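You operate a simulated robot arm through the tools that you are given. There is no shell and no other tool. Be economical: measure what you need, move in short steps, check, and stop when the job is done.

Carry out the task below with a simulated two-armed robot. There is one attempt and no reset: what you move stays moved.

Task
Fetch the grease tube labelled "lithium" from the front of the trailer bed and set it in the upper blue bin. Put two of the bearings from the far edge of the trailer bed on the top of the black cupboard. Put the rubber buffer labelled "B" from the far edge of the trailer bed on the top of the fitting bench and the rubber buffer marked "D" on the silver metal cover there. Put two of the steel bushes from the tail end of the trailer bed on top of the rubber block there. Push the tail board shut. The order is free. Set down upright: steel bush.
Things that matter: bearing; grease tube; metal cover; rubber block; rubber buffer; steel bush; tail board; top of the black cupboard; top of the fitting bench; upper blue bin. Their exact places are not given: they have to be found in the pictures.

It is judged by the outcome, as a careful person would: the job done as asked, and still so three seconds after it is handed in. It fails if anything else is knocked over, pushed out of place, dropped, spilled or broken. A push-on lid holds only when it is set on centred and level and pressed home; a screw cap is set on level and turned clockwise until tight.

Robot
Two 7-joint arms with fingered hands on one trunk, on a base that drives. Base frame: it is fixed to the floor where the robot stands at the start and does not move with it; the origin is under the middle of the robot, x ahead of it, y to its left, z up. Readings come in cm, degrees, newtons and seconds.
The left shoulder is at the start at [9.9, 12.8, 108.6], the right one opposite. Places, roughly: bearing [200, 225, 75]; metal cover [200, 200, 75]; rubber block [175, 200, 75]; rubber buffer [200, 175, 75]; steel bush (3x3x5 cm) [170, 200, 70]; tail board [130, 250, 50]; top of the black cupboard [400, 190, 90]; top of the fitting bench [-190, 210, 90]; upper blue bin (15x22x9 cm) [50, -60, 70]. Payload 5 kg a hand.
Tool frame (each hand has its own): the origin (TCP) lies between the finger pads and is the grasp point; the fingertips stand 3.7 cm ahead of it; z points along the fingers, y is the line along which they close. The gripper opens to 12.4 cm. The gripper's body begins 4.3 cm behind the TCP. The gripper is a hand of 3 fingers: y runs from the thumb to the fingers, the wrist lies at [-2.1, -11.6, -20.3] in the tool frame, and closing takes about 1.5 s.
Orientation is that of the tool frame in the base frame, as a unit quaternion [w, x, y, z]. With the fingers straight down and the wrist toward the robot, the tool's x, y and z point along [0, 1, 0], [1, 0, 0] and [0, 0, -1] of the base frame.

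Tools
- The arms move only by the tool apply_moves. It takes "left_motion", "right_motion" or both (then of equal length, played together; a hand with none holds still); each is a list of rows, each an object (a shift or turn left out is 0, a gripper value left out holds the last) with "hand": the opening in per cent of the stroke, from 0 (shut) to 100 (fully open); "dp": the shift along the base's x, y, z in m, a list of three; "turn": the turn, a rotation vector about the base's x, y, z in degrees, a list of three. In form: [{"hand": hand, "dp": [tx, ty, tz], "turn": [ax, ay, az]}, ...]. A call has 1 to 12 rows; each row shifts and turns the commanded pose from where the row before left it. Rows are played at 5 a second. More than 5 cm and 8.6 degrees between two rows, or a gripper value outside its range, and nothing of the call is played. A pose out of reach is approached as far as the arm can. The call stops where the force on the tool passes 40 N (or 10 N more than at its start, if that is more) or the arm is blocked; 0.2 s more then pass. The fingers move at their own pace (about 4.5 cm/s each) and stop on an object; they squeeze with about 26 N. The grip force told is the motor's: it shows also when the fingers shut on nothing. Time passes only in rows, and 0.2 s behind the last, so rows that do not move let the fingers close. It gives the time, the measured TCP pose, the force on the tool (base axes), the opening and the grip force at its end, in the units of the frame above (readings bear some noise), with the torque about the TCP (base axes, N m) and any sound that the robot's microphone picked up, and new pictures: "show" is both (left out), scene, wrist or none (wrist: the cameras of the hands that moved).
- Cameras (640 x 400 px; columns grow to the right, rows downward): "scene" is now at [27.29, -2.04, 125.82]; the picture's right is [-0.11, -0.99, 0.00], its down [-0.58, 0.07, -0.81] and it looks along [0.81, -0.09, -0.58] (base axes); focal length 214 px, centre (320, 200). "left" rides on the left gripper at [-7.2, -10.4, -15.4] in its tool frame; the picture's right is [-0.83, -0.26, 0.49], its down [0.51, -0.72, 0.47] and it looks along [0.23, 0.64, 0.73] (tool axes); focal length 243 px, centre (320, 200). "right" rides on the right gripper at [7.2, -10.4, -15.4] in its tool frame; the picture's right is [-0.83, 0.26, -0.49], its down [-0.51, -0.72, 0.47] and it looks along [-0.23, 0.64, 0.73] (tool axes); focal length 243 px, centre (320, 200).
- move_column(by): slides the trunk up (or, below 0, down) by that many cm; the arms and the scene camera ride with it, the base frame stays. It gives what a move gives, with no picture.
- roll_base(legs): drives the robot by 1 to 6 legs, each [ahead, left, turn to the left] in cm, cm and degrees, along the robot's own axes; the way and the turn of a leg run together, so that a leg with both is an arc; at most 150 cm and 180 degrees a leg. The arms and the cameras ride along, it lands a little off, and it stops where it bumps. It gives what a move gives, and a new picture of the scene camera.
- preshape(shape, hand): the hand has 3 fingers and takes this shape, open, in about a second: jaw (thumb against the fingers, like two jaws); tri (thumb and two fingers); tip (a fingertip pinch); poke (one finger out to press); point (the index stretched); flat (the hand flat); cup (the hand cupped); fist (a fist). The gripper value then closes the fingers along that shape, each until it touches; the sizes above hold for jaw. It gives what a move gives, with no picture.
- turn_head(pan, tilt): turns the head with the scene camera to pan (to the left, within 80 degrees either way) and tilt (down, from -29 to 69), counted from straight ahead of the robot. It gives what a move gives, and a new picture of the scene camera.
- point_at(camera, pixels): for up to 12 pixels [column, row] of the newest picture of that camera ("zoom" is the newest enlarged one), the place [x, y, z] in the base frame of the surface seen there, good to about 0.2 cm, but the place of the scene camera against the robot may be out by one fixed shift of up to 2.5 cm in any direction. The clock stands still meanwhile.
- inspect(camera, box): a new picture of the part [left, top, right, bottom] of that camera's present view, enlarged. The clock stands still meanwhile.
- finish_job(): hands the job in; it is judged then, once.

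Work in short steps. Measure before you move; look again where a grasp or a placing could have gone wrong, and mend it. You have 145 turns and 260 pictures in all, those below and enlarged ones among them. Open the grippers and draw the arms clear of the work before you hand the job in, unless the task says otherwise; then end with one line.

The tools are called after "Call:" as name(argument=value, ...) on one line, values as JSON. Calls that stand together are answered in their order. apply_moves: Moves the arms, as the interface text tells. Its arguments: {"type":"object","properties":{"left_motion":{"type":"array","items":{"type":"object","properties":{"hand":{"type":"number"},"dp":{"type":"array","items":{"type":"number"}},"turn":{"type":"array","items":{"type":"number"}}}}},"right_motion":{"type":"array","items":{"type":"object","properties":{"hand":{"type":"number"},"dp":{"type":"array","items":{"type":"number"}},"turn":{"type":"array","items":{"type":"number"}}}}},"show":{"type":"string","enum":["both","scene","wrist","none"]}},"required":[]} The other tools are called the same way: move_column (by) slides the trunk up or down; preshape (shape, hand) gives the hand a shape; roll_base (legs) drives the base; turn_head (pan, tilt) turns the head that bears the scene camera; point_at (camera, pixels) gives the place of the surface under pixels of a picture; inspect (camera, box) takes an enlarged picture of a part of a camera's view; finish_job () hands the job in.

At the start:

```text
clock: 0.0
left_position: [78.5, 16.01, 105.88]
left_tcp_rot: [0.0, 0.707, 0.707, 0.0]
left_ft_force: [-0.4, 0.3, 0.6]
left_wrist_torque: [0.0, -0.02, 0.0]
left_opening: 12.38
left_gripper_force: 0.1
left_shape: jaw
right_position: [60.58, -43.83, 111.08]
right_tcp_rot: [0.0, 0.707, 0.707, -0.001]
right_ft_force: [0.4, -0.1, 0.0]
right_wrist_torque: [-0.03, 0.02, 0.03]
right_opening: 12.37
right_gripper_force: 0.0
right_shape: jaw
trunk travel left (down, up): [-27.5, 28.8]
robot x, y, heading: [0.14, 0.31, 0.1]
head pan, tilt: [-6.6, 35.6]
```

scene: 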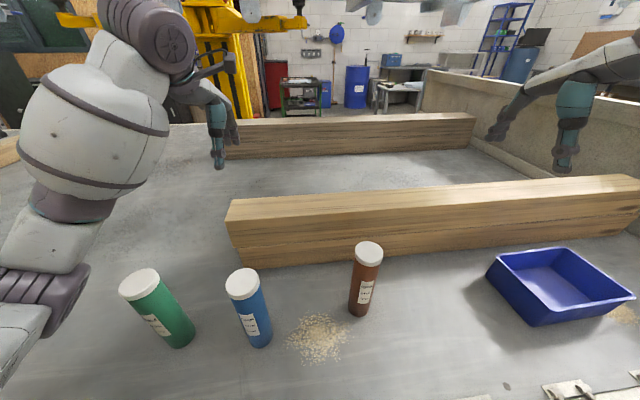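
right: 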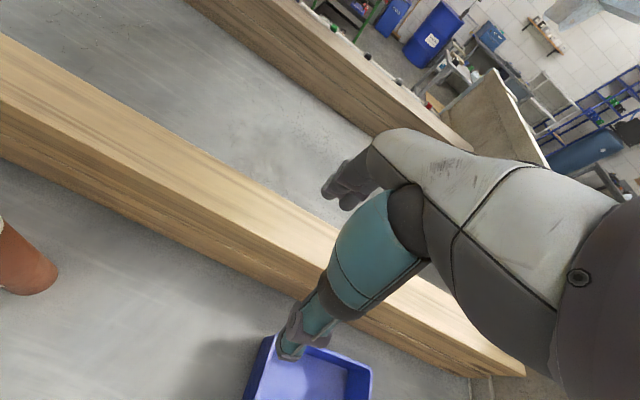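
left: 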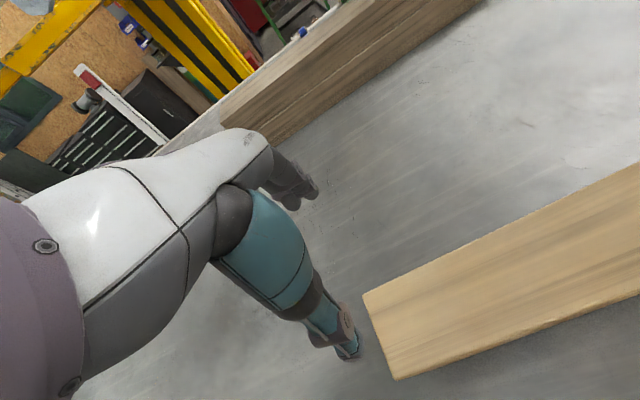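

The three tubes stand at about (160,310), (250,310), (365,280), with a blue bin at (560,285). I enlarge the labels and measure the tubes and the bin.

Call:
inspect(camera="scene", box=[110, 230, 390, 405])

Call:
point_at(camera="scene", pixels=[[139, 284], [242, 284], [368, 252], [360, 310], [260, 345], [180, 345], [550, 280], [495, 262], [565, 250], [632, 297], [530, 322], [420, 340]])

```text
refused: 405 is not a number from 0 to 400
```

```text
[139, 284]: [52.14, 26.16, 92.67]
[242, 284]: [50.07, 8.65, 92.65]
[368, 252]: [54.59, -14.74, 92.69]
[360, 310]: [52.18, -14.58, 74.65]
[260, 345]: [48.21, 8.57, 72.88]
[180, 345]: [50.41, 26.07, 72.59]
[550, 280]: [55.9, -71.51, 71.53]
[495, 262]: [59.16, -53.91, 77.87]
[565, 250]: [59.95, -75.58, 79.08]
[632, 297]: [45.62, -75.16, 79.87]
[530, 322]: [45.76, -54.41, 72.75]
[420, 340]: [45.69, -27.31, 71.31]
```

Call:
inspect(camera="scene", box=[110, 230, 390, 400])

Call:
turn_head(pan=-60, tilt=40)

```text
2.29 times, centred on (250, 315) of scene
```

zoom: 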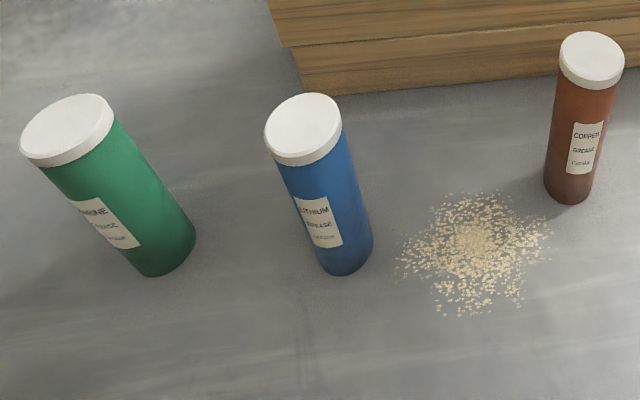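

```text
clock: 1.2
left_position: [78.45, 15.94, 105.91]
left_tcp_rot: [0.001, 0.707, 0.707, 0.0]
left_ft_force: [0.9, -0.1, 0.3]
left_wrist_torque: [-0.05, 0.01, 0.0]
left_opening: 12.37
left_gripper_force: 0.0
left_shape: jaw
right_position: [60.64, -43.81, 111.09]
right_tcp_rot: [0.0, 0.707, 0.707, 0.0]
right_ft_force: [0.1, -0.5, 0.0]
right_wrist_torque: [0.01, 0.02, -0.01]
right_opening: 12.36
right_gripper_force: 0.0
right_shape: jaw
trunk travel left (down, up): [-27.5, 28.8]
robot x, y, heading: [0.31, -0.23, 0.1]
head pan, tilt: [-60.0, 40.0]
```

scene: 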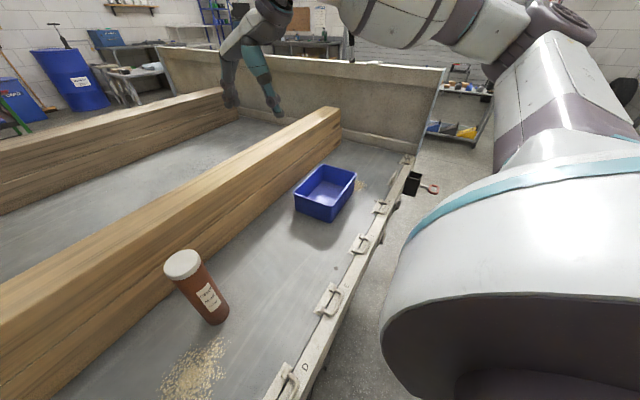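

Blue is the lithium tube, at about (50, 8.6). I look to the left to learn the layout of the bed and the tail.

Call:
turn_head(pan=60, tilt=25)

Call:
turn_head(pan=30, tilt=15)

```text
clock: 3.2
left_position: [78.5, 15.95, 106.08]
left_tcp_rot: [0.0, 0.707, 0.707, -0.001]
left_ft_force: [0.0, 0.1, -0.5]
left_wrist_torque: [0.0, -0.02, -0.03]
left_opening: 12.39
left_gripper_force: 0.1
left_shape: jaw
right_position: [60.63, -43.78, 110.99]
right_tcp_rot: [0.001, 0.708, 0.707, 0.0]
right_ft_force: [-0.5, 0.5, 0.0]
right_wrist_torque: [0.0, 0.0, 0.02]
right_opening: 12.39
right_gripper_force: 0.0
right_shape: jaw
trunk travel left (down, up): [-27.5, 28.8]
robot x, y, heading: [-0.01, -0.05, -0.2]
head pan, tilt: [60.0, 25.0]
```

scene: 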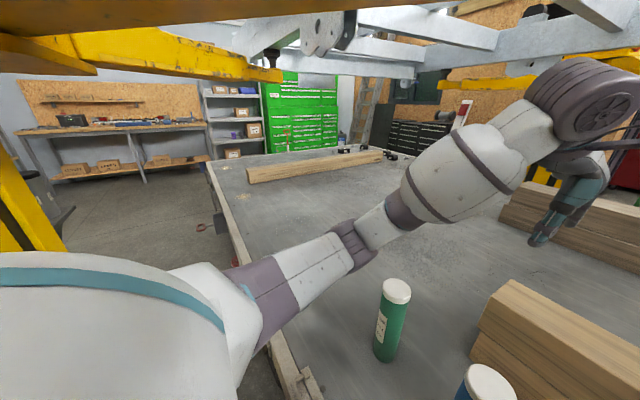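

```text
clock: 4.2
left_position: [78.56, 15.99, 105.94]
left_tcp_rot: [0.0, 0.707, 0.707, 0.0]
left_ft_force: [-0.7, 0.7, -0.3]
left_wrist_torque: [0.02, 0.0, 0.03]
left_opening: 12.33
left_gripper_force: 0.1
left_shape: jaw
right_position: [60.52, -43.8, 111.2]
right_tcp_rot: [0.001, 0.707, 0.707, 0.0]
right_ft_force: [-0.3, -0.4, 0.0]
right_wrist_torque: [0.0, -0.03, 0.03]
right_opening: 12.37
right_gripper_force: 0.1
right_shape: jaw
trunk travel left (down, up): [-27.5, 28.8]
robot x, y, heading: [0.27, 0.47, 0.2]
head pan, tilt: [30.0, 15.0]
```

scene: 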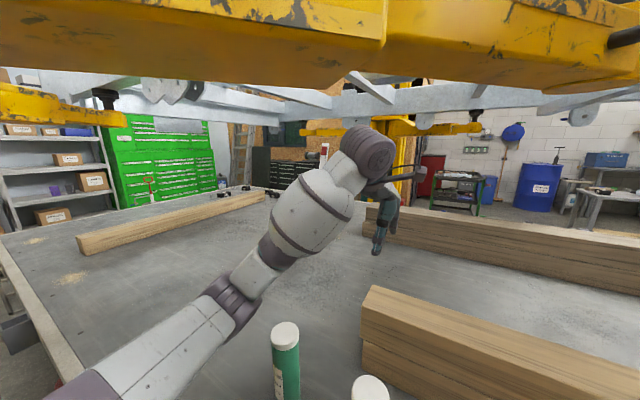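

The tube is only 50 cm ahead, so I back up 24 cm and shift left 15 cm for the right hand. The head turns down to the tube.

Call:
roll_base(legs=[[-24, 15, 0]])

Call:
turn_head(pan=-5, tilt=40)

```text
clock: 6.2
left_position: [54.09, 30.8, 105.88]
left_tcp_rot: [0.0, 0.708, 0.706, 0.0]
left_ft_force: [-1.1, 0.3, 0.6]
left_wrist_torque: [0.01, 0.02, -0.01]
left_opening: 12.35
left_gripper_force: 0.1
left_shape: jaw
right_position: [36.02, -28.88, 111.02]
right_tcp_rot: [0.0, 0.707, 0.707, 0.0]
right_ft_force: [0.5, 0.0, -0.1]
right_wrist_torque: [0.03, 0.02, -0.01]
right_opening: 12.35
right_gripper_force: 0.1
right_shape: jaw
trunk travel left (down, up): [-27.5, 28.8]
robot x, y, heading: [-24.42, 15.04, -0.1]
head pan, tilt: [30.0, 15.0]
```

scene: 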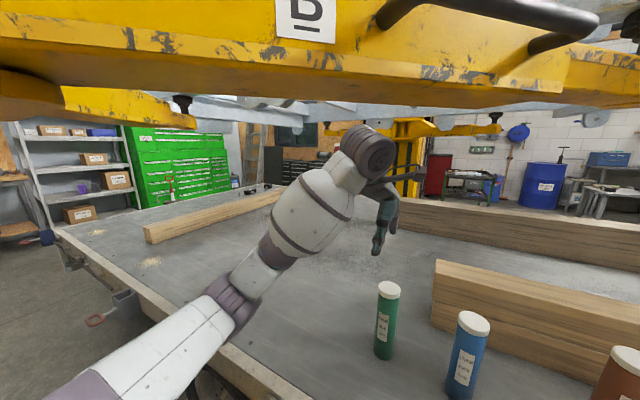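

```text
clock: 7.2
left_position: [54.09, 30.78, 106.01]
left_tcp_rot: [-0.001, 0.708, 0.706, 0.0]
left_ft_force: [-1.0, -0.8, 0.2]
left_wrist_torque: [0.01, -0.02, 0.02]
left_opening: 12.37
left_gripper_force: 0.2
left_shape: jaw
right_position: [36.04, -28.8, 111.1]
right_tcp_rot: [0.0, 0.708, 0.706, 0.0]
right_ft_force: [-0.6, -0.5, -0.1]
right_wrist_torque: [0.03, 0.0, 0.01]
right_opening: 12.38
right_gripper_force: 0.0
right_shape: jaw
trunk travel left (down, up): [-27.5, 28.8]
robot x, y, heading: [-23.89, 15.3, -0.2]
head pan, tilt: [-5.0, 40.0]
```

scene: 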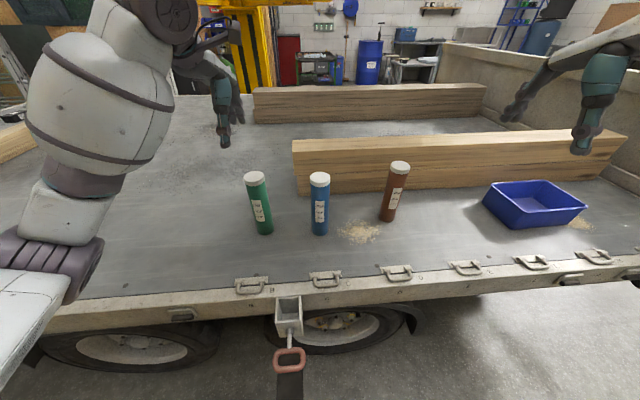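

The path is clear above the tubes. I bring the right hand toward the blue tube at z≈111 and shift the left hand 12 cm away, to measure with the wrist camera.

Call:
apply_moves(right_motion=[{"dp": [0.02, 0.04, 0]}, {"dp": [0.02, 0.04, 0]}, {"dp": [0.02, 0.04, 0]}, {"dp": [0.02, 0.04, 0]}, {"dp": [0.02, 0.04, 0]}, {"dp": [0.02, 0.04, 0]}, {"dp": [0.01, 0.03, 0]}, {"dp": [0, 0, 0]}], left_motion=[{"dp": [0, 0.04, 0]}, {"dp": [0, 0.04, 0]}, {"dp": [0, 0.04, 0]}, {"dp": [0, 0, 0]}, {"dp": [0, 0, 0]}, {"dp": [0, 0, 0]}, {"dp": [0, 0, 0]}, {"dp": [0, 0, 0]}])

```text
clock: 9.0
left_position: [54.31, 42.74, 105.91]
left_tcp_rot: [-0.001, 0.708, 0.707, 0.0]
left_ft_force: [0.5, -0.2, 0.3]
left_wrist_torque: [-0.01, 0.0, 0.01]
left_opening: 12.36
left_gripper_force: 0.2
left_shape: jaw
right_position: [48.98, -2.05, 111.07]
right_tcp_rot: [-0.002, 0.708, 0.706, 0.0]
right_ft_force: [-0.1, -1.0, -0.6]
right_wrist_torque: [-0.01, 0.0, 0.0]
right_opening: 12.37
right_gripper_force: 0.0
right_shape: jaw
trunk travel left (down, up): [-27.5, 28.8]
robot x, y, heading: [-24.57, 15.0, 0.1]
head pan, tilt: [-5.0, 40.0]
```

scene: 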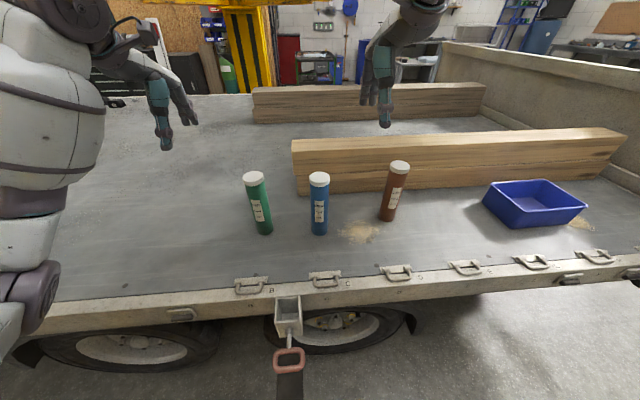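
right: 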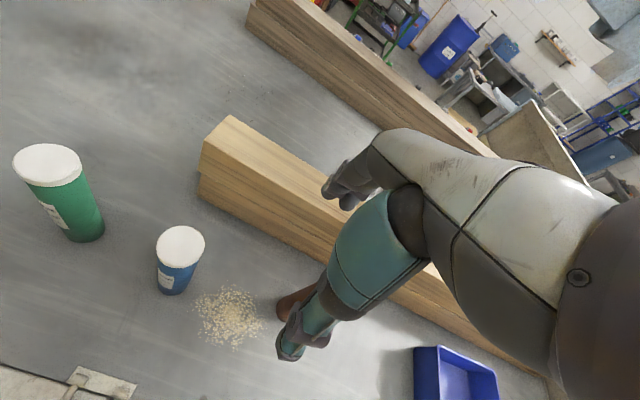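
left: 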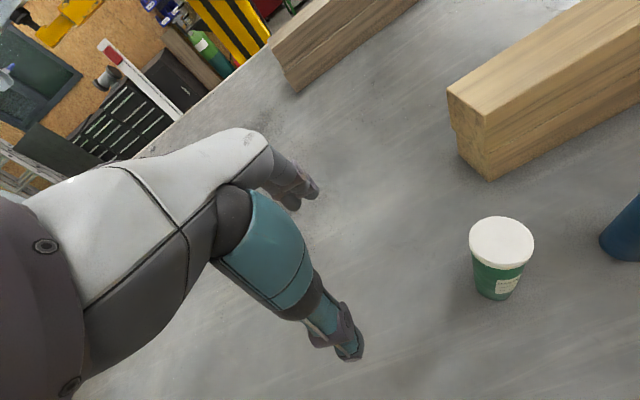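

Measuring the blue cap centre in both cameras to calibrate the scene camera.

Call:
point_at(camera="right", pixels=[[181, 242], [157, 242], [204, 242], [181, 226], [181, 259], [50, 163]])

Call:
point_at(camera="scene", pixels=[[319, 179], [254, 178], [399, 167], [535, 205], [484, 190], [540, 181], [587, 207], [516, 217], [450, 155]])

```text
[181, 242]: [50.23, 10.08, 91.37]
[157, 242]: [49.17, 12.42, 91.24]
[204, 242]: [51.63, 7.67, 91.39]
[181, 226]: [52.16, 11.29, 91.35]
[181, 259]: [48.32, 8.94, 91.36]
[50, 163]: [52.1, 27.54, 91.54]
```

```text
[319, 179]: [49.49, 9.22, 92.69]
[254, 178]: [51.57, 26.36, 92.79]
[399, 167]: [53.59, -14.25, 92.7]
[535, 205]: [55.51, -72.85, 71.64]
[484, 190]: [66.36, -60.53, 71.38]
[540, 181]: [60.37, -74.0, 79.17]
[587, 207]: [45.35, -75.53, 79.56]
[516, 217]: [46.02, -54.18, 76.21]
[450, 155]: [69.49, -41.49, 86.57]
```

Scene camera reads about (−0.65, −1.1, +1.3) off, so the true cap is at (50.2, 10.1, 91.4). I go above it and down to z≈88 and close.

Call:
apply_moves(right_motion=[{"dp": [0.006, 0.04, 0]}, {"dp": [0.006, 0.04, 0]}, {"dp": [0, 0.041, 0]}, {"dp": [0, 0, -0.045]}, {"dp": [0, 0, -0.045]}, {"dp": [0, 0, 0]}])

```text
clock: 10.4
left_position: [54.24, 42.79, 105.74]
left_tcp_rot: [-0.002, 0.708, 0.706, 0.0]
left_ft_force: [0.0, -0.1, 0.1]
left_wrist_torque: [-0.01, -0.02, 0.04]
left_opening: 12.4
left_gripper_force: 0.1
left_shape: jaw
right_position: [50.4, 10.27, 101.75]
right_tcp_rot: [-0.002, 0.708, 0.706, 0.0]
right_ft_force: [0.3, 0.3, -0.2]
right_wrist_torque: [-0.01, 0.01, 0.0]
right_opening: 12.37
right_gripper_force: 0.1
right_shape: jaw
trunk travel left (down, up): [-27.5, 28.8]
robot x, y, heading: [-24.71, 14.88, -0.3]
head pan, tilt: [-5.0, 40.0]
```

scene: 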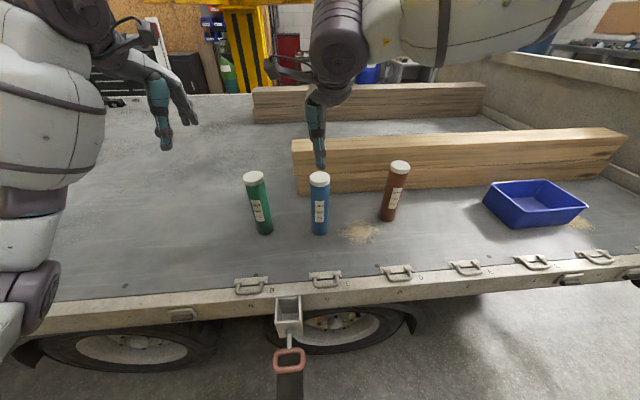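
right: 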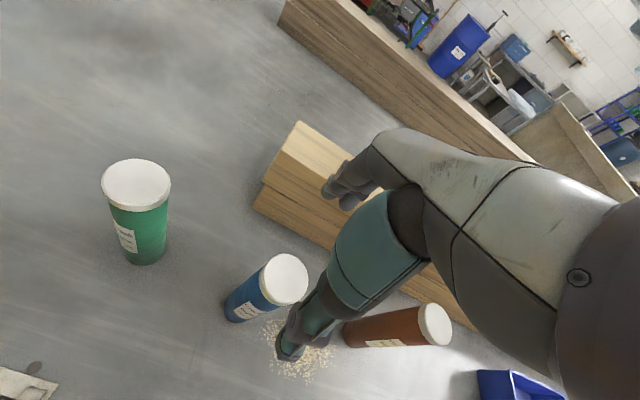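

The cap sits between thumb and fingers in the wrist view; I descend to z≈88.

Call:
apply_moves(right_motion=[{"dp": [0, 0, -0.045]}, {"dp": [0, 0, -0.045]}, {"dp": [0, 0, -0.04]}, {"dp": [0, 0, 0]}])

Call:
point_at(camera="right", pixels=[[283, 278]])

```text
clock: 11.4
left_position: [54.13, 42.74, 105.74]
left_tcp_rot: [-0.001, 0.708, 0.706, 0.0]
left_ft_force: [0.2, 0.0, 0.5]
left_wrist_torque: [-0.01, 0.0, -0.03]
left_opening: 12.36
left_gripper_force: 0.0
left_shape: jaw
right_position: [50.55, 10.35, 88.66]
right_tcp_rot: [-0.002, 0.708, 0.706, 0.0]
right_ft_force: [0.1, 0.1, -0.6]
right_wrist_torque: [0.01, 0.02, 0.01]
right_opening: 12.38
right_gripper_force: 0.1
right_shape: jaw
trunk travel left (down, up): [-27.5, 28.8]
robot x, y, heading: [-24.22, 15.03, -0.5]
head pan, tilt: [-5.0, 40.0]
```

scene: 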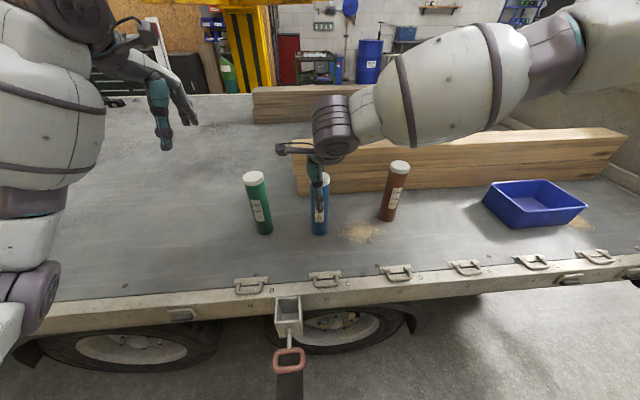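
right: 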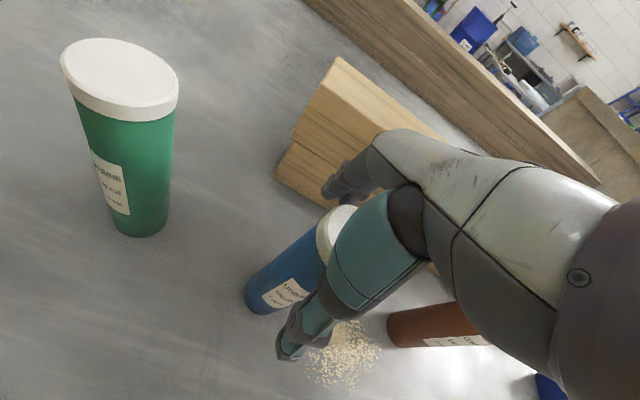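

```text
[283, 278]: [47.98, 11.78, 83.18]
```

Closing on the cap and lifting.

Call:
apply_moves(right_motion=[{"hand": 0}, {"hand": 0}, {"hand": 0}, {"hand": 0}, {"hand": 0}, {"hand": 0}, {"hand": 0}, {"hand": 0}, {"dp": [0, 0, 0.02]}, {"dp": [0, 0, 0.04]}, {"dp": [0, 0, 0.04]}], show="wrist")

Call:
apply_moves(right_motion=[{"dp": [0, 0, 0.04]}, {"dp": [0, 0, 0.04]}, {"dp": [0, 0, 0.04]}, {"dp": [0, 0, 0.02]}, {"dp": [0, 0, 0]}], show="scene")

```text
clock: 13.8
left_position: [54.28, 42.82, 105.84]
left_tcp_rot: [-0.001, 0.708, 0.707, 0.0]
left_ft_force: [0.6, -0.6, 0.0]
left_wrist_torque: [-0.01, 0.03, 0.04]
left_opening: 12.33
left_gripper_force: 0.1
left_shape: jaw
right_position: [50.4, 10.18, 99.07]
right_tcp_rot: [-0.001, 0.708, 0.706, -0.001]
right_ft_force: [0.7, 1.3, -5.4]
right_wrist_torque: [0.05, -0.02, 0.02]
right_opening: 4.56
right_gripper_force: 26.0
right_shape: jaw
trunk travel left (down, up): [-27.5, 28.8]
robot x, y, heading: [-24.43, 15.26, -0.2]
head pan, tilt: [-5.0, 40.0]
```

right: 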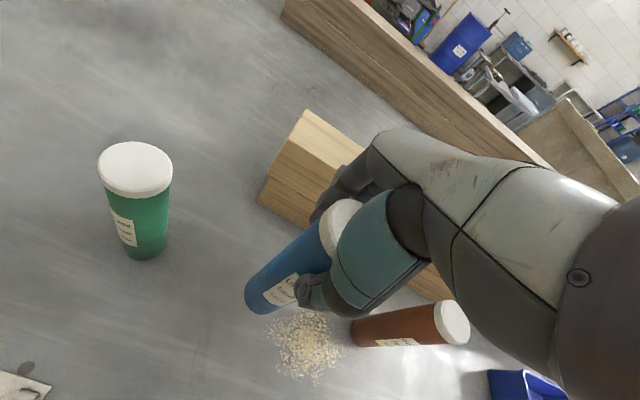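

```text
clock: 15.2
left_position: [54.5, 42.59, 106.09]
left_tcp_rot: [-0.001, 0.708, 0.706, 0.0]
left_ft_force: [0.4, -0.5, 0.2]
left_wrist_torque: [0.02, -0.05, 0.01]
left_opening: 12.38
left_gripper_force: 0.1
left_shape: jaw
right_position: [48.57, 9.57, 108.06]
right_tcp_rot: [-0.009, 0.699, 0.714, -0.04]
right_ft_force: [-0.6, -1.2, -4.3]
right_wrist_torque: [0.02, -0.03, -0.01]
right_opening: 4.54
right_gripper_force: 25.6
right_shape: jaw
trunk travel left (down, up): [-27.5, 28.8]
robot x, y, heading: [-23.97, 15.06, 0.1]
head pan, tilt: [-5.0, 40.0]
stopped in row 5 (right hand): the arm was blocked; the commanded pose is now the measured one
```

scene: 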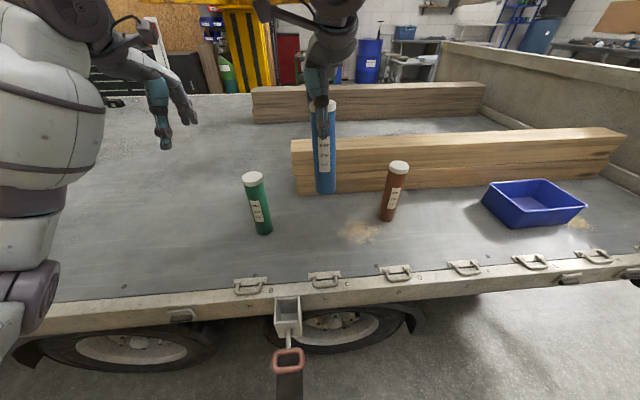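

The arm reached a limit near z=108 and tilted slightly. I lower it to ~101, pull it back to x≈40 so it passes in front of the copper tube, and undo the tilt.

Call:
apply_moves(right_motion=[{"dp": [0, 0, -0.03], "turn": [2.5, -4, -1.2]}, {"dp": [-0.03, 0, -0.03]}, {"dp": [-0.03, 0, 0]}, {"dp": [-0.025, 0, 0]}, {"dp": [0, -0.04, 0]}, {"dp": [0, -0.04, 0]}, {"dp": [0, -0.04, 0]}, {"dp": [0, 0, 0]}])

```text
clock: 17.0
left_position: [54.09, 42.52, 105.97]
left_tcp_rot: [-0.001, 0.708, 0.706, 0.0]
left_ft_force: [0.1, 0.1, -0.7]
left_wrist_torque: [0.01, 0.02, -0.02]
left_opening: 12.39
left_gripper_force: 0.0
left_shape: jaw
right_position: [39.67, -1.94, 102.59]
right_tcp_rot: [0.002, 0.705, 0.709, 0.005]
right_ft_force: [-1.0, 0.3, -4.9]
right_wrist_torque: [0.03, 0.02, -0.02]
right_opening: 4.54
right_gripper_force: 26.3
right_shape: jaw
trunk travel left (down, up): [-27.5, 28.8]
robot x, y, heading: [-24.74, 15.12, -0.1]
head pan, tilt: [-5.0, 40.0]
```

scene: 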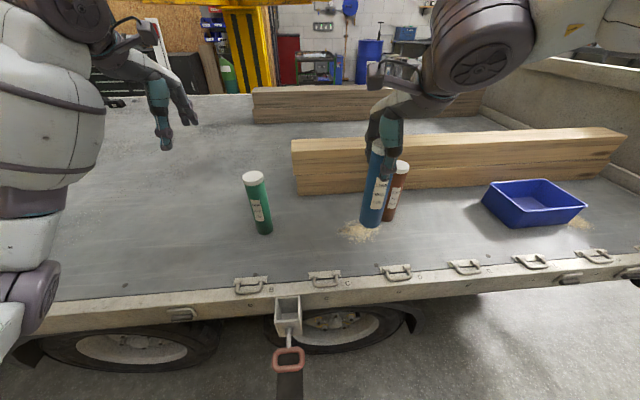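
right: 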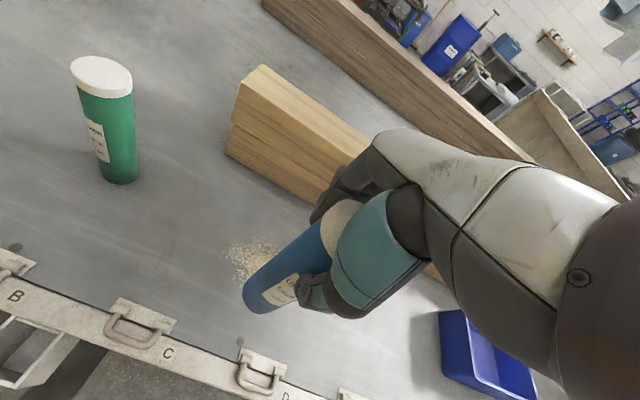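

Tube is clear. Now I drive 50 cm right, keeping the arm as it is.

Call:
roll_base(legs=[[0, -50, 0]])

```text
clock: 19.9
left_position: [53.85, -7.86, 105.88]
left_tcp_rot: [0.0, 0.709, 0.705, 0.0]
left_ft_force: [0.2, 0.2, 0.6]
left_wrist_torque: [0.0, 0.0, 0.0]
left_opening: 12.36
left_gripper_force: 0.0
left_shape: jaw
right_position: [39.54, -52.49, 102.74]
right_tcp_rot: [0.003, 0.706, 0.708, 0.005]
right_ft_force: [-0.6, -0.2, -4.8]
right_wrist_torque: [0.01, 0.0, 0.02]
right_opening: 4.52
right_gripper_force: 25.9
right_shape: jaw
trunk travel left (down, up): [-27.5, 28.8]
robot x, y, heading: [-24.96, -35.72, -0.2]
head pan, tilt: [-5.0, 40.0]
```

scene: 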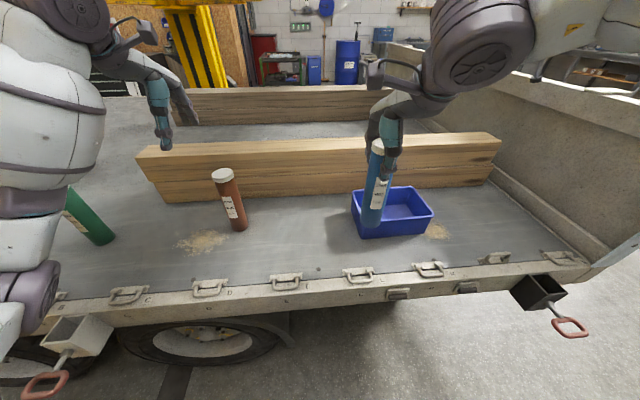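

Next I move over the bin centre (53.3, −63.5) at this height.

Call:
apply_moves(right_motion=[{"dp": [0.035, -0.03, 0]}, {"dp": [0.035, -0.03, 0]}, {"dp": [0.035, -0.03, 0]}, {"dp": [0.033, -0.02, 0]}, {"dp": [0, 0, -0.03]}, {"dp": [0, 0, 0]}])

Call:
point_at(camera="scene", pixels=[[351, 193], [414, 187], [434, 213], [358, 236], [400, 210], [376, 224]])

```text
clock: 21.3
left_position: [53.87, -7.82, 105.91]
left_tcp_rot: [-0.001, 0.709, 0.705, 0.0]
left_ft_force: [0.1, 0.2, -0.5]
left_wrist_torque: [0.0, -0.02, -0.02]
left_opening: 12.36
left_gripper_force: 0.1
left_shape: jaw
right_position: [53.31, -63.69, 99.79]
right_tcp_rot: [0.003, 0.706, 0.708, 0.006]
right_ft_force: [-0.2, -0.8, -3.6]
right_wrist_torque: [0.02, -0.02, 0.03]
right_opening: 4.51
right_gripper_force: 26.3
right_shape: jaw
trunk travel left (down, up): [-27.5, 28.8]
robot x, y, heading: [-24.79, -35.54, -0.1]
head pan, tilt: [-5.0, 40.0]
```

scene: 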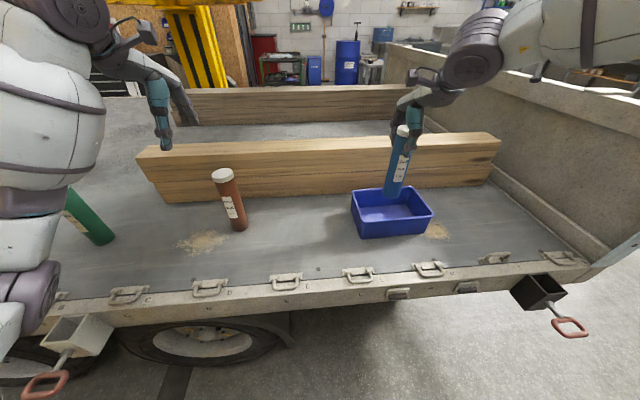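
right: 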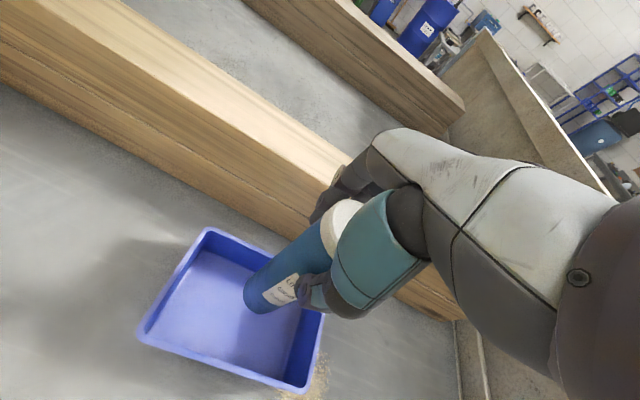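

```text
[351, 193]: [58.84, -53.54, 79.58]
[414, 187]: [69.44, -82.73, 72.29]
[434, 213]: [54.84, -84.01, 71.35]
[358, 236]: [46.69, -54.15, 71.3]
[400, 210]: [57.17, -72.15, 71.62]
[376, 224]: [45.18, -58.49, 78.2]
```

Measuring the bin rim in the wrist picture to confirm the tube is inside.

Call:
point_at(camera="right", pixels=[[208, 232], [142, 336], [305, 388], [220, 320], [258, 307], [250, 290]])

```text
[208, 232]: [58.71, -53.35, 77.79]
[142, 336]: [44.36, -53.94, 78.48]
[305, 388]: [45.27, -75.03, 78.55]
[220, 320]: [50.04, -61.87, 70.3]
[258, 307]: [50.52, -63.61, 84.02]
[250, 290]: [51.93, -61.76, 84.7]
```

Tube is over the bin floor (70.3). I shift 1 cm back and lower to contact near TCP z≈89.

Call:
apply_moves(right_motion=[{"dp": [-0.01, -0.005, -0.03]}, {"dp": [0, 0, -0.04]}, {"dp": [0, 0, -0.025]}, {"dp": [0, 0, -0.005]}, {"dp": [0, 0, -0.005]}, {"dp": [0, 0, 0]}])

```text
clock: 22.7
left_position: [53.96, -7.89, 105.96]
left_tcp_rot: [0.0, 0.708, 0.706, -0.001]
left_ft_force: [-0.2, -0.2, -0.8]
left_wrist_torque: [0.02, -0.03, -0.02]
left_opening: 12.37
left_gripper_force: 0.0
left_shape: jaw
right_position: [52.39, -64.05, 89.09]
right_tcp_rot: [0.003, 0.705, 0.709, 0.004]
right_ft_force: [0.4, -0.1, -4.2]
right_wrist_torque: [0.04, 0.04, -0.01]
right_opening: 4.52
right_gripper_force: 26.4
right_shape: jaw
trunk travel left (down, up): [-27.5, 28.8]
robot x, y, heading: [-24.9, -35.82, -0.1]
head pan, tilt: [-5.0, 40.0]
```

scene: 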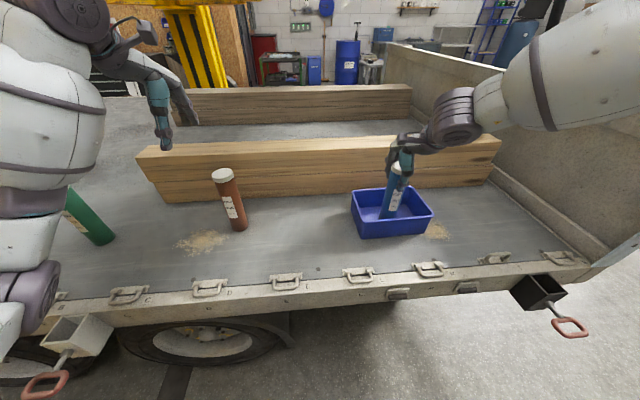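
right: 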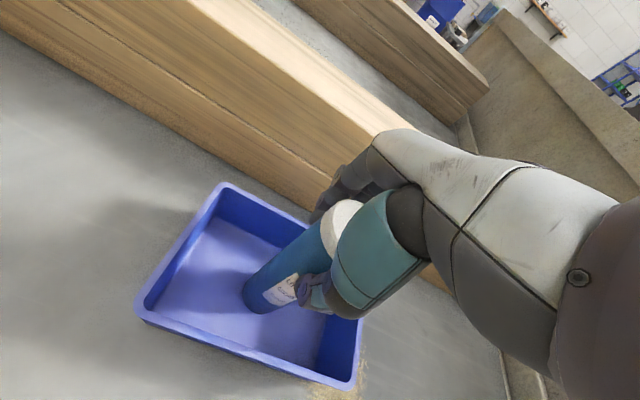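

Still weightless contact (−4.2 N is the tube's weight); I lower in small steps until the load comes off.

Call:
apply_moves(right_motion=[{"dp": [0, 0, -0.004]}, {"dp": [0, 0, 0]}], show="none")

Call:
apply_moves(right_motion=[{"dp": [0, 0, -0.004]}, {"dp": [0, 0, 0]}], show="none")

```text
clock: 23.3
left_position: [53.85, -7.83, 105.89]
left_tcp_rot: [0.0, 0.709, 0.705, 0.0]
left_ft_force: [-0.3, 0.4, 0.1]
left_wrist_torque: [-0.02, 0.0, 0.02]
left_opening: 12.38
left_gripper_force: 0.0
left_shape: jaw
right_position: [52.32, -63.94, 89.11]
right_tcp_rot: [0.005, 0.706, 0.708, 0.006]
right_ft_force: [0.4, 1.0, 12.2]
right_wrist_torque: [-0.05, 0.03, -0.01]
right_opening: 4.58
right_gripper_force: 25.9
right_shape: jaw
trunk travel left (down, up): [-27.5, 28.8]
robot x, y, heading: [-24.59, -36.14, -0.3]
head pan, tilt: [-5.0, 40.0]
```

```text
clock: 23.9
left_position: [53.69, -7.71, 106.06]
left_tcp_rot: [0.002, 0.708, 0.706, 0.001]
left_ft_force: [0.2, -0.4, 0.5]
left_wrist_torque: [0.0, -0.02, -0.02]
left_opening: 12.39
left_gripper_force: 0.1
left_shape: jaw
right_position: [52.24, -63.83, 88.94]
right_tcp_rot: [0.006, 0.706, 0.708, 0.009]
right_ft_force: [0.1, 0.0, 34.7]
right_wrist_torque: [-0.05, 0.01, -0.01]
right_opening: 4.74
right_gripper_force: 26.3
right_shape: jaw
trunk travel left (down, up): [-27.5, 28.8]
robot x, y, heading: [-24.48, -35.62, -0.3]
head pan, tilt: [-5.0, 40.0]
```

Contact made. I back off the press by 6 mm, open, and lift straight up.

Call:
apply_moves(right_motion=[{"dp": [0, 0, 0.006]}, {"hand": 40}, {"hand": 60}, {"hand": 80}, {"hand": 100}, {"hand": 100}, {"hand": 100}, {"hand": 100}, {"dp": [0, 0, 0.04]}, {"dp": [0, 0, 0.04]}, {"dp": [0, 0, 0.04]}, {"dp": [0, 0, 0.04]}])

```text
clock: 26.5
left_position: [53.62, -7.88, 106.03]
left_tcp_rot: [0.001, 0.708, 0.706, 0.001]
left_ft_force: [0.3, 0.1, -0.5]
left_wrist_torque: [0.01, 0.01, 0.02]
left_opening: 12.32
left_gripper_force: 0.0
left_shape: jaw
right_position: [52.04, -64.03, 105.25]
right_tcp_rot: [0.004, 0.706, 0.708, 0.005]
right_ft_force: [-0.4, -0.2, 0.1]
right_wrist_torque: [0.07, -0.01, -0.06]
right_opening: 12.36
right_gripper_force: 0.0
right_shape: jaw
trunk travel left (down, up): [-27.5, 28.8]
robot x, y, heading: [-24.86, -35.29, 0.0]
head pan, tilt: [-5.0, 40.0]
```

scene: 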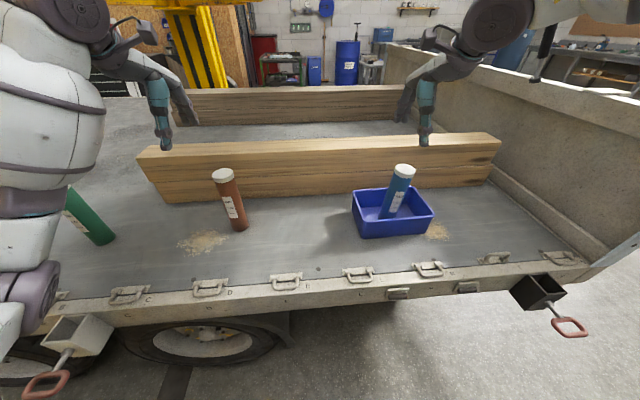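
right: 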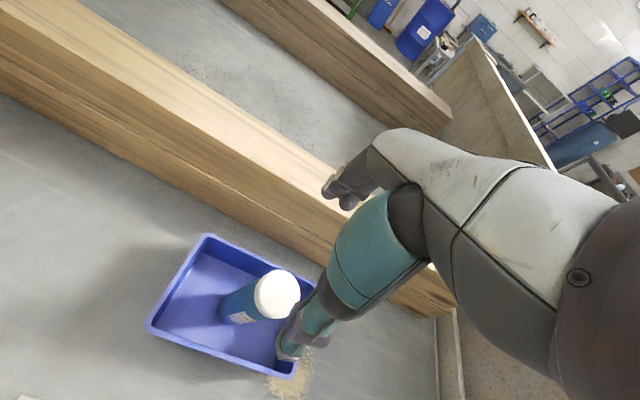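

The tube stands in the bin. I draw the right arm back to its tucked pose and look left for the way to the tail.

Call:
apply_moves(right_motion=[{"dp": [-0.04, 0.01, 0]}, {"dp": [-0.04, 0.01, 0]}, {"dp": [-0.04, 0, 0]}, {"dp": [-0.04, 0, 0.01]}, {"dp": [-0.04, 0, 0.01]}, {"dp": [0, 0, 0]}], left_motion=[{"dp": [-0.04, 0, 0]}, {"dp": [-0.04, 0, 0]}, {"dp": [-0.04, 0, 0]}, {"dp": [-0.04, 0, 0]}, {"dp": [-0.04, 0, 0]}, {"dp": [0, 0, 0]}], show="none")

Call:
turn_head(pan=80, tilt=15)

```text
clock: 27.9
left_position: [34.06, -8.11, 105.81]
left_tcp_rot: [-0.001, 0.708, 0.706, -0.001]
left_ft_force: [0.8, -0.2, 0.2]
left_wrist_torque: [-0.01, 0.05, 0.02]
left_opening: 12.37
left_gripper_force: 0.0
left_shape: jaw
right_position: [32.57, -62.05, 107.0]
right_tcp_rot: [0.003, 0.706, 0.709, 0.003]
right_ft_force: [0.6, 0.7, 0.3]
right_wrist_torque: [0.02, 0.05, 0.0]
right_opening: 12.38
right_gripper_force: 0.0
right_shape: jaw
trunk travel left (down, up): [-27.5, 28.8]
robot x, y, heading: [-25.01, -35.74, -0.3]
head pan, tilt: [-5.0, 40.0]
```

```text
clock: 29.5
left_position: [33.92, -8.1, 106.02]
left_tcp_rot: [0.0, 0.709, 0.705, 0.0]
left_ft_force: [-0.2, -0.1, -0.2]
left_wrist_torque: [0.01, 0.01, 0.01]
left_opening: 12.4
left_gripper_force: 0.0
left_shape: jaw
right_position: [32.37, -62.03, 107.07]
right_tcp_rot: [0.003, 0.706, 0.708, 0.005]
right_ft_force: [0.5, 0.2, -0.1]
right_wrist_torque: [0.05, 0.02, 0.0]
right_opening: 12.37
right_gripper_force: 0.0
right_shape: jaw
trunk travel left (down, up): [-27.5, 28.8]
robot x, y, heading: [-24.52, -35.57, -0.0]
head pan, tilt: [80.0, 15.0]
```

scene: 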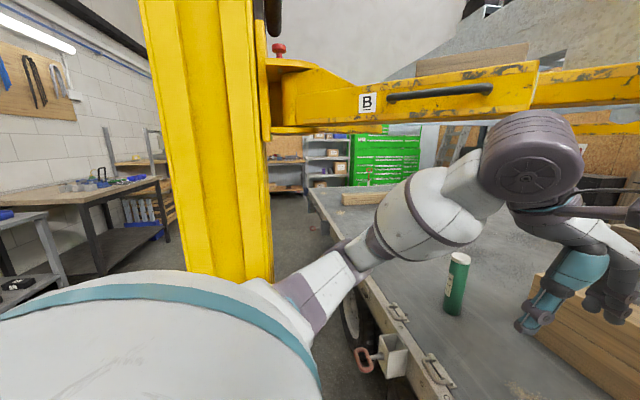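

A yellow lift post at (205,150) and its arms are in the way; I measure their place.

Call:
point_at(camera="scene", pixels=[[165, 150], [220, 200], [265, 250], [330, 95], [480, 100], [300, 128], [530, 105], [620, 90], [320, 188], [305, 205], [90, 185], [370, 180]])

```text
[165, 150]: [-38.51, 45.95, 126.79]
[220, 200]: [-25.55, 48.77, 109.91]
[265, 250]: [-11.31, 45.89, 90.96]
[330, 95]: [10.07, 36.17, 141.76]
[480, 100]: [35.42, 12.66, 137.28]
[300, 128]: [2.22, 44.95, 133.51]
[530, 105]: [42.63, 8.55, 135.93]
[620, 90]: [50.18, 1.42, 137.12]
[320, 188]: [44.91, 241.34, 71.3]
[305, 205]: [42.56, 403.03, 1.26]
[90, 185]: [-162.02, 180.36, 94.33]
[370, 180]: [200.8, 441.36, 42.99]
```

The post stands at x −40…−10, y>46, so I pass behind it. I back 45 cm, then turn left 90° and look.

Call:
roll_base(legs=[[-45, 0, 0]])

Call:
roll_base(legs=[[0, 0, 90]])

Call:
turn_head(pan=20, tilt=30)

```text
clock: 32.3
left_position: [-11.36, -7.66, 105.94]
left_tcp_rot: [0.0, 0.706, 0.708, 0.0]
left_ft_force: [-0.3, 0.7, 0.0]
left_wrist_torque: [0.0, -0.01, 0.04]
left_opening: 12.37
left_gripper_force: 0.1
left_shape: jaw
right_position: [-12.73, -61.65, 107.12]
right_tcp_rot: [0.002, 0.704, 0.71, 0.005]
right_ft_force: [0.3, -0.4, 0.8]
right_wrist_torque: [0.0, -0.04, -0.02]
right_opening: 12.39
right_gripper_force: 0.0
right_shape: jaw
trunk travel left (down, up): [-27.5, 28.8]
robot x, y, heading: [-70.23, -36.01, -0.0]
head pan, tilt: [80.0, 15.0]
```

scene: 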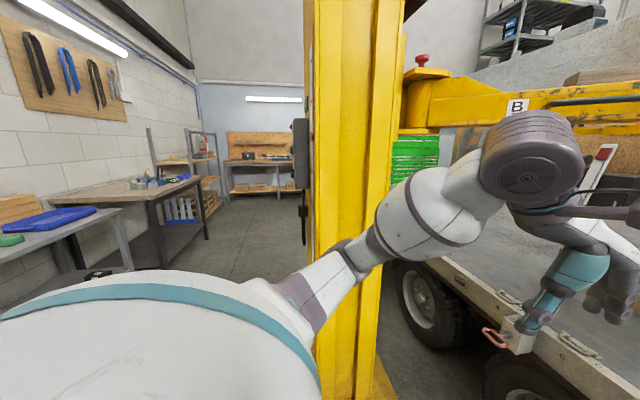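

```text
clock: 36.5
left_position: [-98.59, 22.65, 105.99]
left_tcp_rot: [0.0, -0.006, 1.0, 0.0]
left_ft_force: [-1.5, 0.1, 0.2]
left_wrist_torque: [0.0, 0.0, 0.03]
left_opening: 12.37
left_gripper_force: 0.1
left_shape: jaw
right_position: [-44.65, 21.86, 107.14]
right_tcp_rot: [0.0, -0.011, 1.0, 0.006]
right_ft_force: [0.8, 0.2, -0.6]
right_wrist_torque: [0.01, 0.03, 0.0]
right_opening: 12.38
right_gripper_force: 0.1
right_shape: jaw
trunk travel left (down, up): [-27.5, 28.8]
robot x, y, heading: [-70.17, -35.63, 90.7]
head pan, tilt: [80.0, 15.0]
```

scene: 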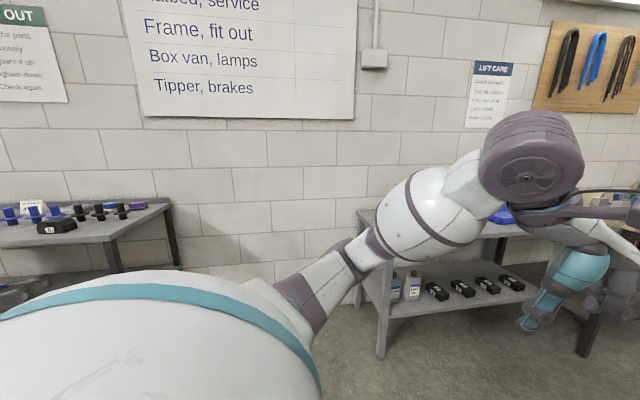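

```text
clock: 37.8
left_position: [-98.62, 22.55, 106.0]
left_tcp_rot: [0.0, -0.007, 1.0, 0.0]
left_ft_force: [-0.1, -0.6, 0.6]
left_wrist_torque: [0.0, -0.02, -0.01]
left_opening: 12.36
left_gripper_force: 0.1
left_shape: jaw
right_position: [-44.64, 21.91, 107.11]
right_tcp_rot: [-0.001, -0.011, 1.0, 0.007]
right_ft_force: [-0.6, 0.0, 0.8]
right_wrist_torque: [-0.06, -0.02, -0.02]
right_opening: 12.36
right_gripper_force: 0.0
right_shape: jaw
trunk travel left (down, up): [-27.5, 28.8]
robot x, y, heading: [-70.13, -35.34, 90.6]
head pan, tilt: [20.0, 30.0]
```

scene: 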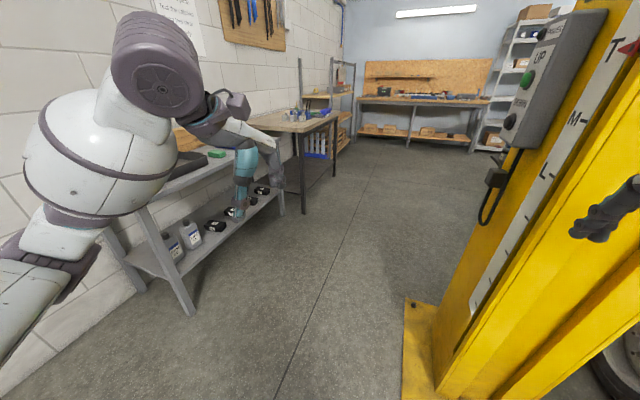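

There is a corridor between benches and post; I measure its edges.

Call:
point_at(camera="scene", pixels=[[196, 315], [302, 213], [305, 133], [300, 120], [260, 118], [405, 305], [435, 300], [530, 80], [495, 215], [334, 176], [640, 250], [415, 130]])

```text
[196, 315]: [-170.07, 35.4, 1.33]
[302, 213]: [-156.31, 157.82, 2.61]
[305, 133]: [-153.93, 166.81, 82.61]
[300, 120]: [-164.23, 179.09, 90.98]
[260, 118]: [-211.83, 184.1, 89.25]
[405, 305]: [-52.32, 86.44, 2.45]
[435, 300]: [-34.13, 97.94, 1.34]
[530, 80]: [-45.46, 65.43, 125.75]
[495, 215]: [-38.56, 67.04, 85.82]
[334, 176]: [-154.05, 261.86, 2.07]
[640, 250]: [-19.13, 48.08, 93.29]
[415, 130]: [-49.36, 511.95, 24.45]
```

Corridor centre is x≈−103. I shift left 33 cm and drive ahead.

Call:
roll_base(legs=[[0, 33, 0], [145, 0, 0], [145, 0, 0]])

Call:
turn_head(pan=-70, tilt=25)

```text
clock: 44.4
left_position: [-119.39, 120.7, 106.81]
left_tcp_rot: [0.013, 0.127, 0.992, 0.011]
left_ft_force: [0.7, 0.6, -0.8]
left_wrist_torque: [-0.06, 0.02, -0.01]
left_opening: 12.39
left_gripper_force: 0.0
left_shape: jaw
right_position: [-67.9, 105.68, 110.33]
right_tcp_rot: [0.023, 0.121, 0.992, 0.028]
right_ft_force: [0.6, 0.3, 0.8]
right_wrist_torque: [-0.01, 0.04, 0.01]
right_opening: 12.42
right_gripper_force: 0.2
right_shape: jaw
trunk travel left (down, up): [-27.5, 28.8]
robot x, y, heading: [-104.55, 58.92, 75.4]
head pan, tilt: [20.0, 30.0]
stopped in leg 2: the robot was blocked; the commanded pose is now the measured one
```

scene: 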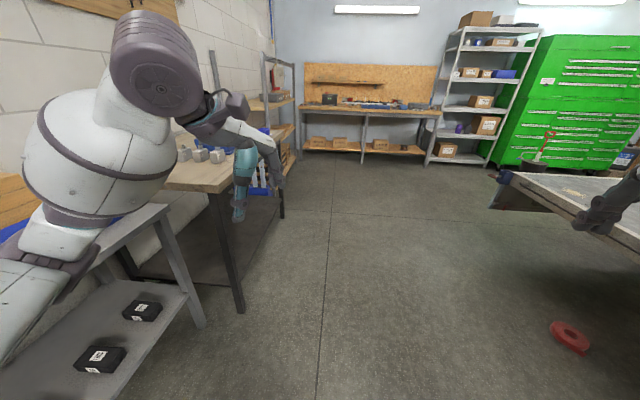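

```text
clock: 46.0
left_position: [-119.62, 120.58, 106.87]
left_tcp_rot: [0.012, 0.125, 0.992, 0.013]
left_ft_force: [0.4, 0.8, 0.0]
left_wrist_torque: [0.01, -0.01, 0.0]
left_opening: 12.4
left_gripper_force: 0.2
left_shape: jaw
right_position: [-68.07, 105.6, 110.25]
right_tcp_rot: [0.023, 0.119, 0.992, 0.028]
right_ft_force: [0.5, -0.2, -0.1]
right_wrist_torque: [0.0, 0.0, 0.0]
right_opening: 12.4
right_gripper_force: 0.0
right_shape: jaw
trunk travel left (down, up): [-27.5, 28.8]
robot x, y, heading: [-104.09, 58.98, 75.8]
head pan, tilt: [-70.0, 25.0]
```

scene: 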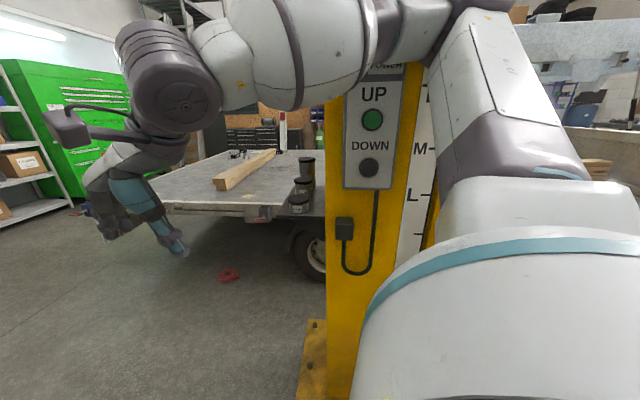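

The right elbow touched the lift's control box and the robot slewed to 75.6°. I back off, straighten up, and shift further left.

Call:
roll_base(legs=[[-15, 0, 0], [0, 8, 14.6], [0, 6, 0]])

Call:
turn_head(pan=-65, tilt=25)

```text
clock: 46.9
left_position: [-119.74, 119.28, 105.93]
left_tcp_rot: [0.008, 0.123, 0.992, 0.003]
left_ft_force: [0.4, -0.1, -0.2]
left_wrist_torque: [0.02, 0.02, -0.01]
left_opening: 12.4
left_gripper_force: 0.1
left_shape: jaw
right_position: [-68.23, 104.69, 109.33]
right_tcp_rot: [0.027, 0.116, 0.993, 0.019]
right_ft_force: [-0.3, 0.4, 0.0]
right_wrist_torque: [0.01, -0.01, -0.03]
right_opening: 12.4
right_gripper_force: 0.1
right_shape: jaw
trunk travel left (down, up): [-27.5, 28.8]
robot x, y, heading: [-105.34, 55.87, 75.8]
head pan, tilt: [-70.0, 25.0]
stopped in leg 1: the robot was blocked; the commanded pose is now the measured one
```

scene: 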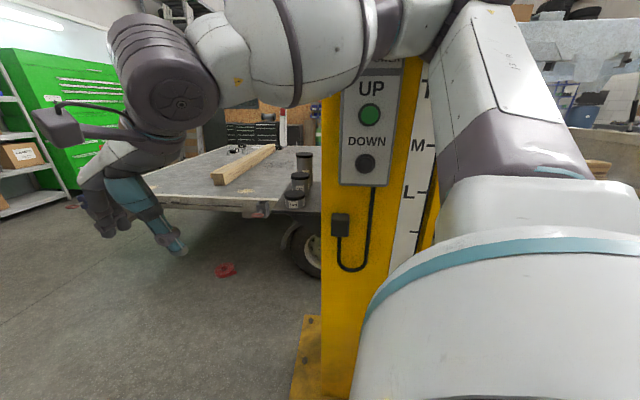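

```text
clock: 47.6
left_position: [-119.85, 119.19, 106.11]
left_tcp_rot: [0.009, 0.123, 0.992, 0.003]
left_ft_force: [-0.3, 0.2, -0.2]
left_wrist_torque: [0.02, 0.03, 0.0]
left_opening: 12.41
left_gripper_force: 0.1
left_shape: jaw
right_position: [-68.21, 104.7, 109.37]
right_tcp_rot: [0.026, 0.115, 0.993, 0.019]
right_ft_force: [-0.4, 0.1, -0.2]
right_wrist_torque: [0.0, -0.02, -0.01]
right_opening: 12.41
right_gripper_force: 0.0
right_shape: jaw
trunk travel left (down, up): [-27.5, 28.8]
robot x, y, heading: [-105.04, 55.88, 75.7]
head pan, tilt: [-65.0, 25.0]
```

scene: 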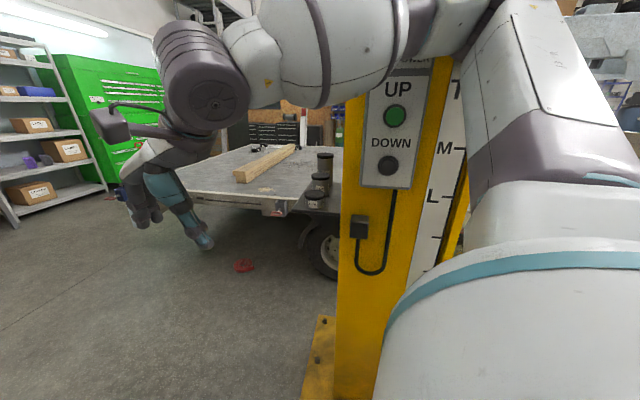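

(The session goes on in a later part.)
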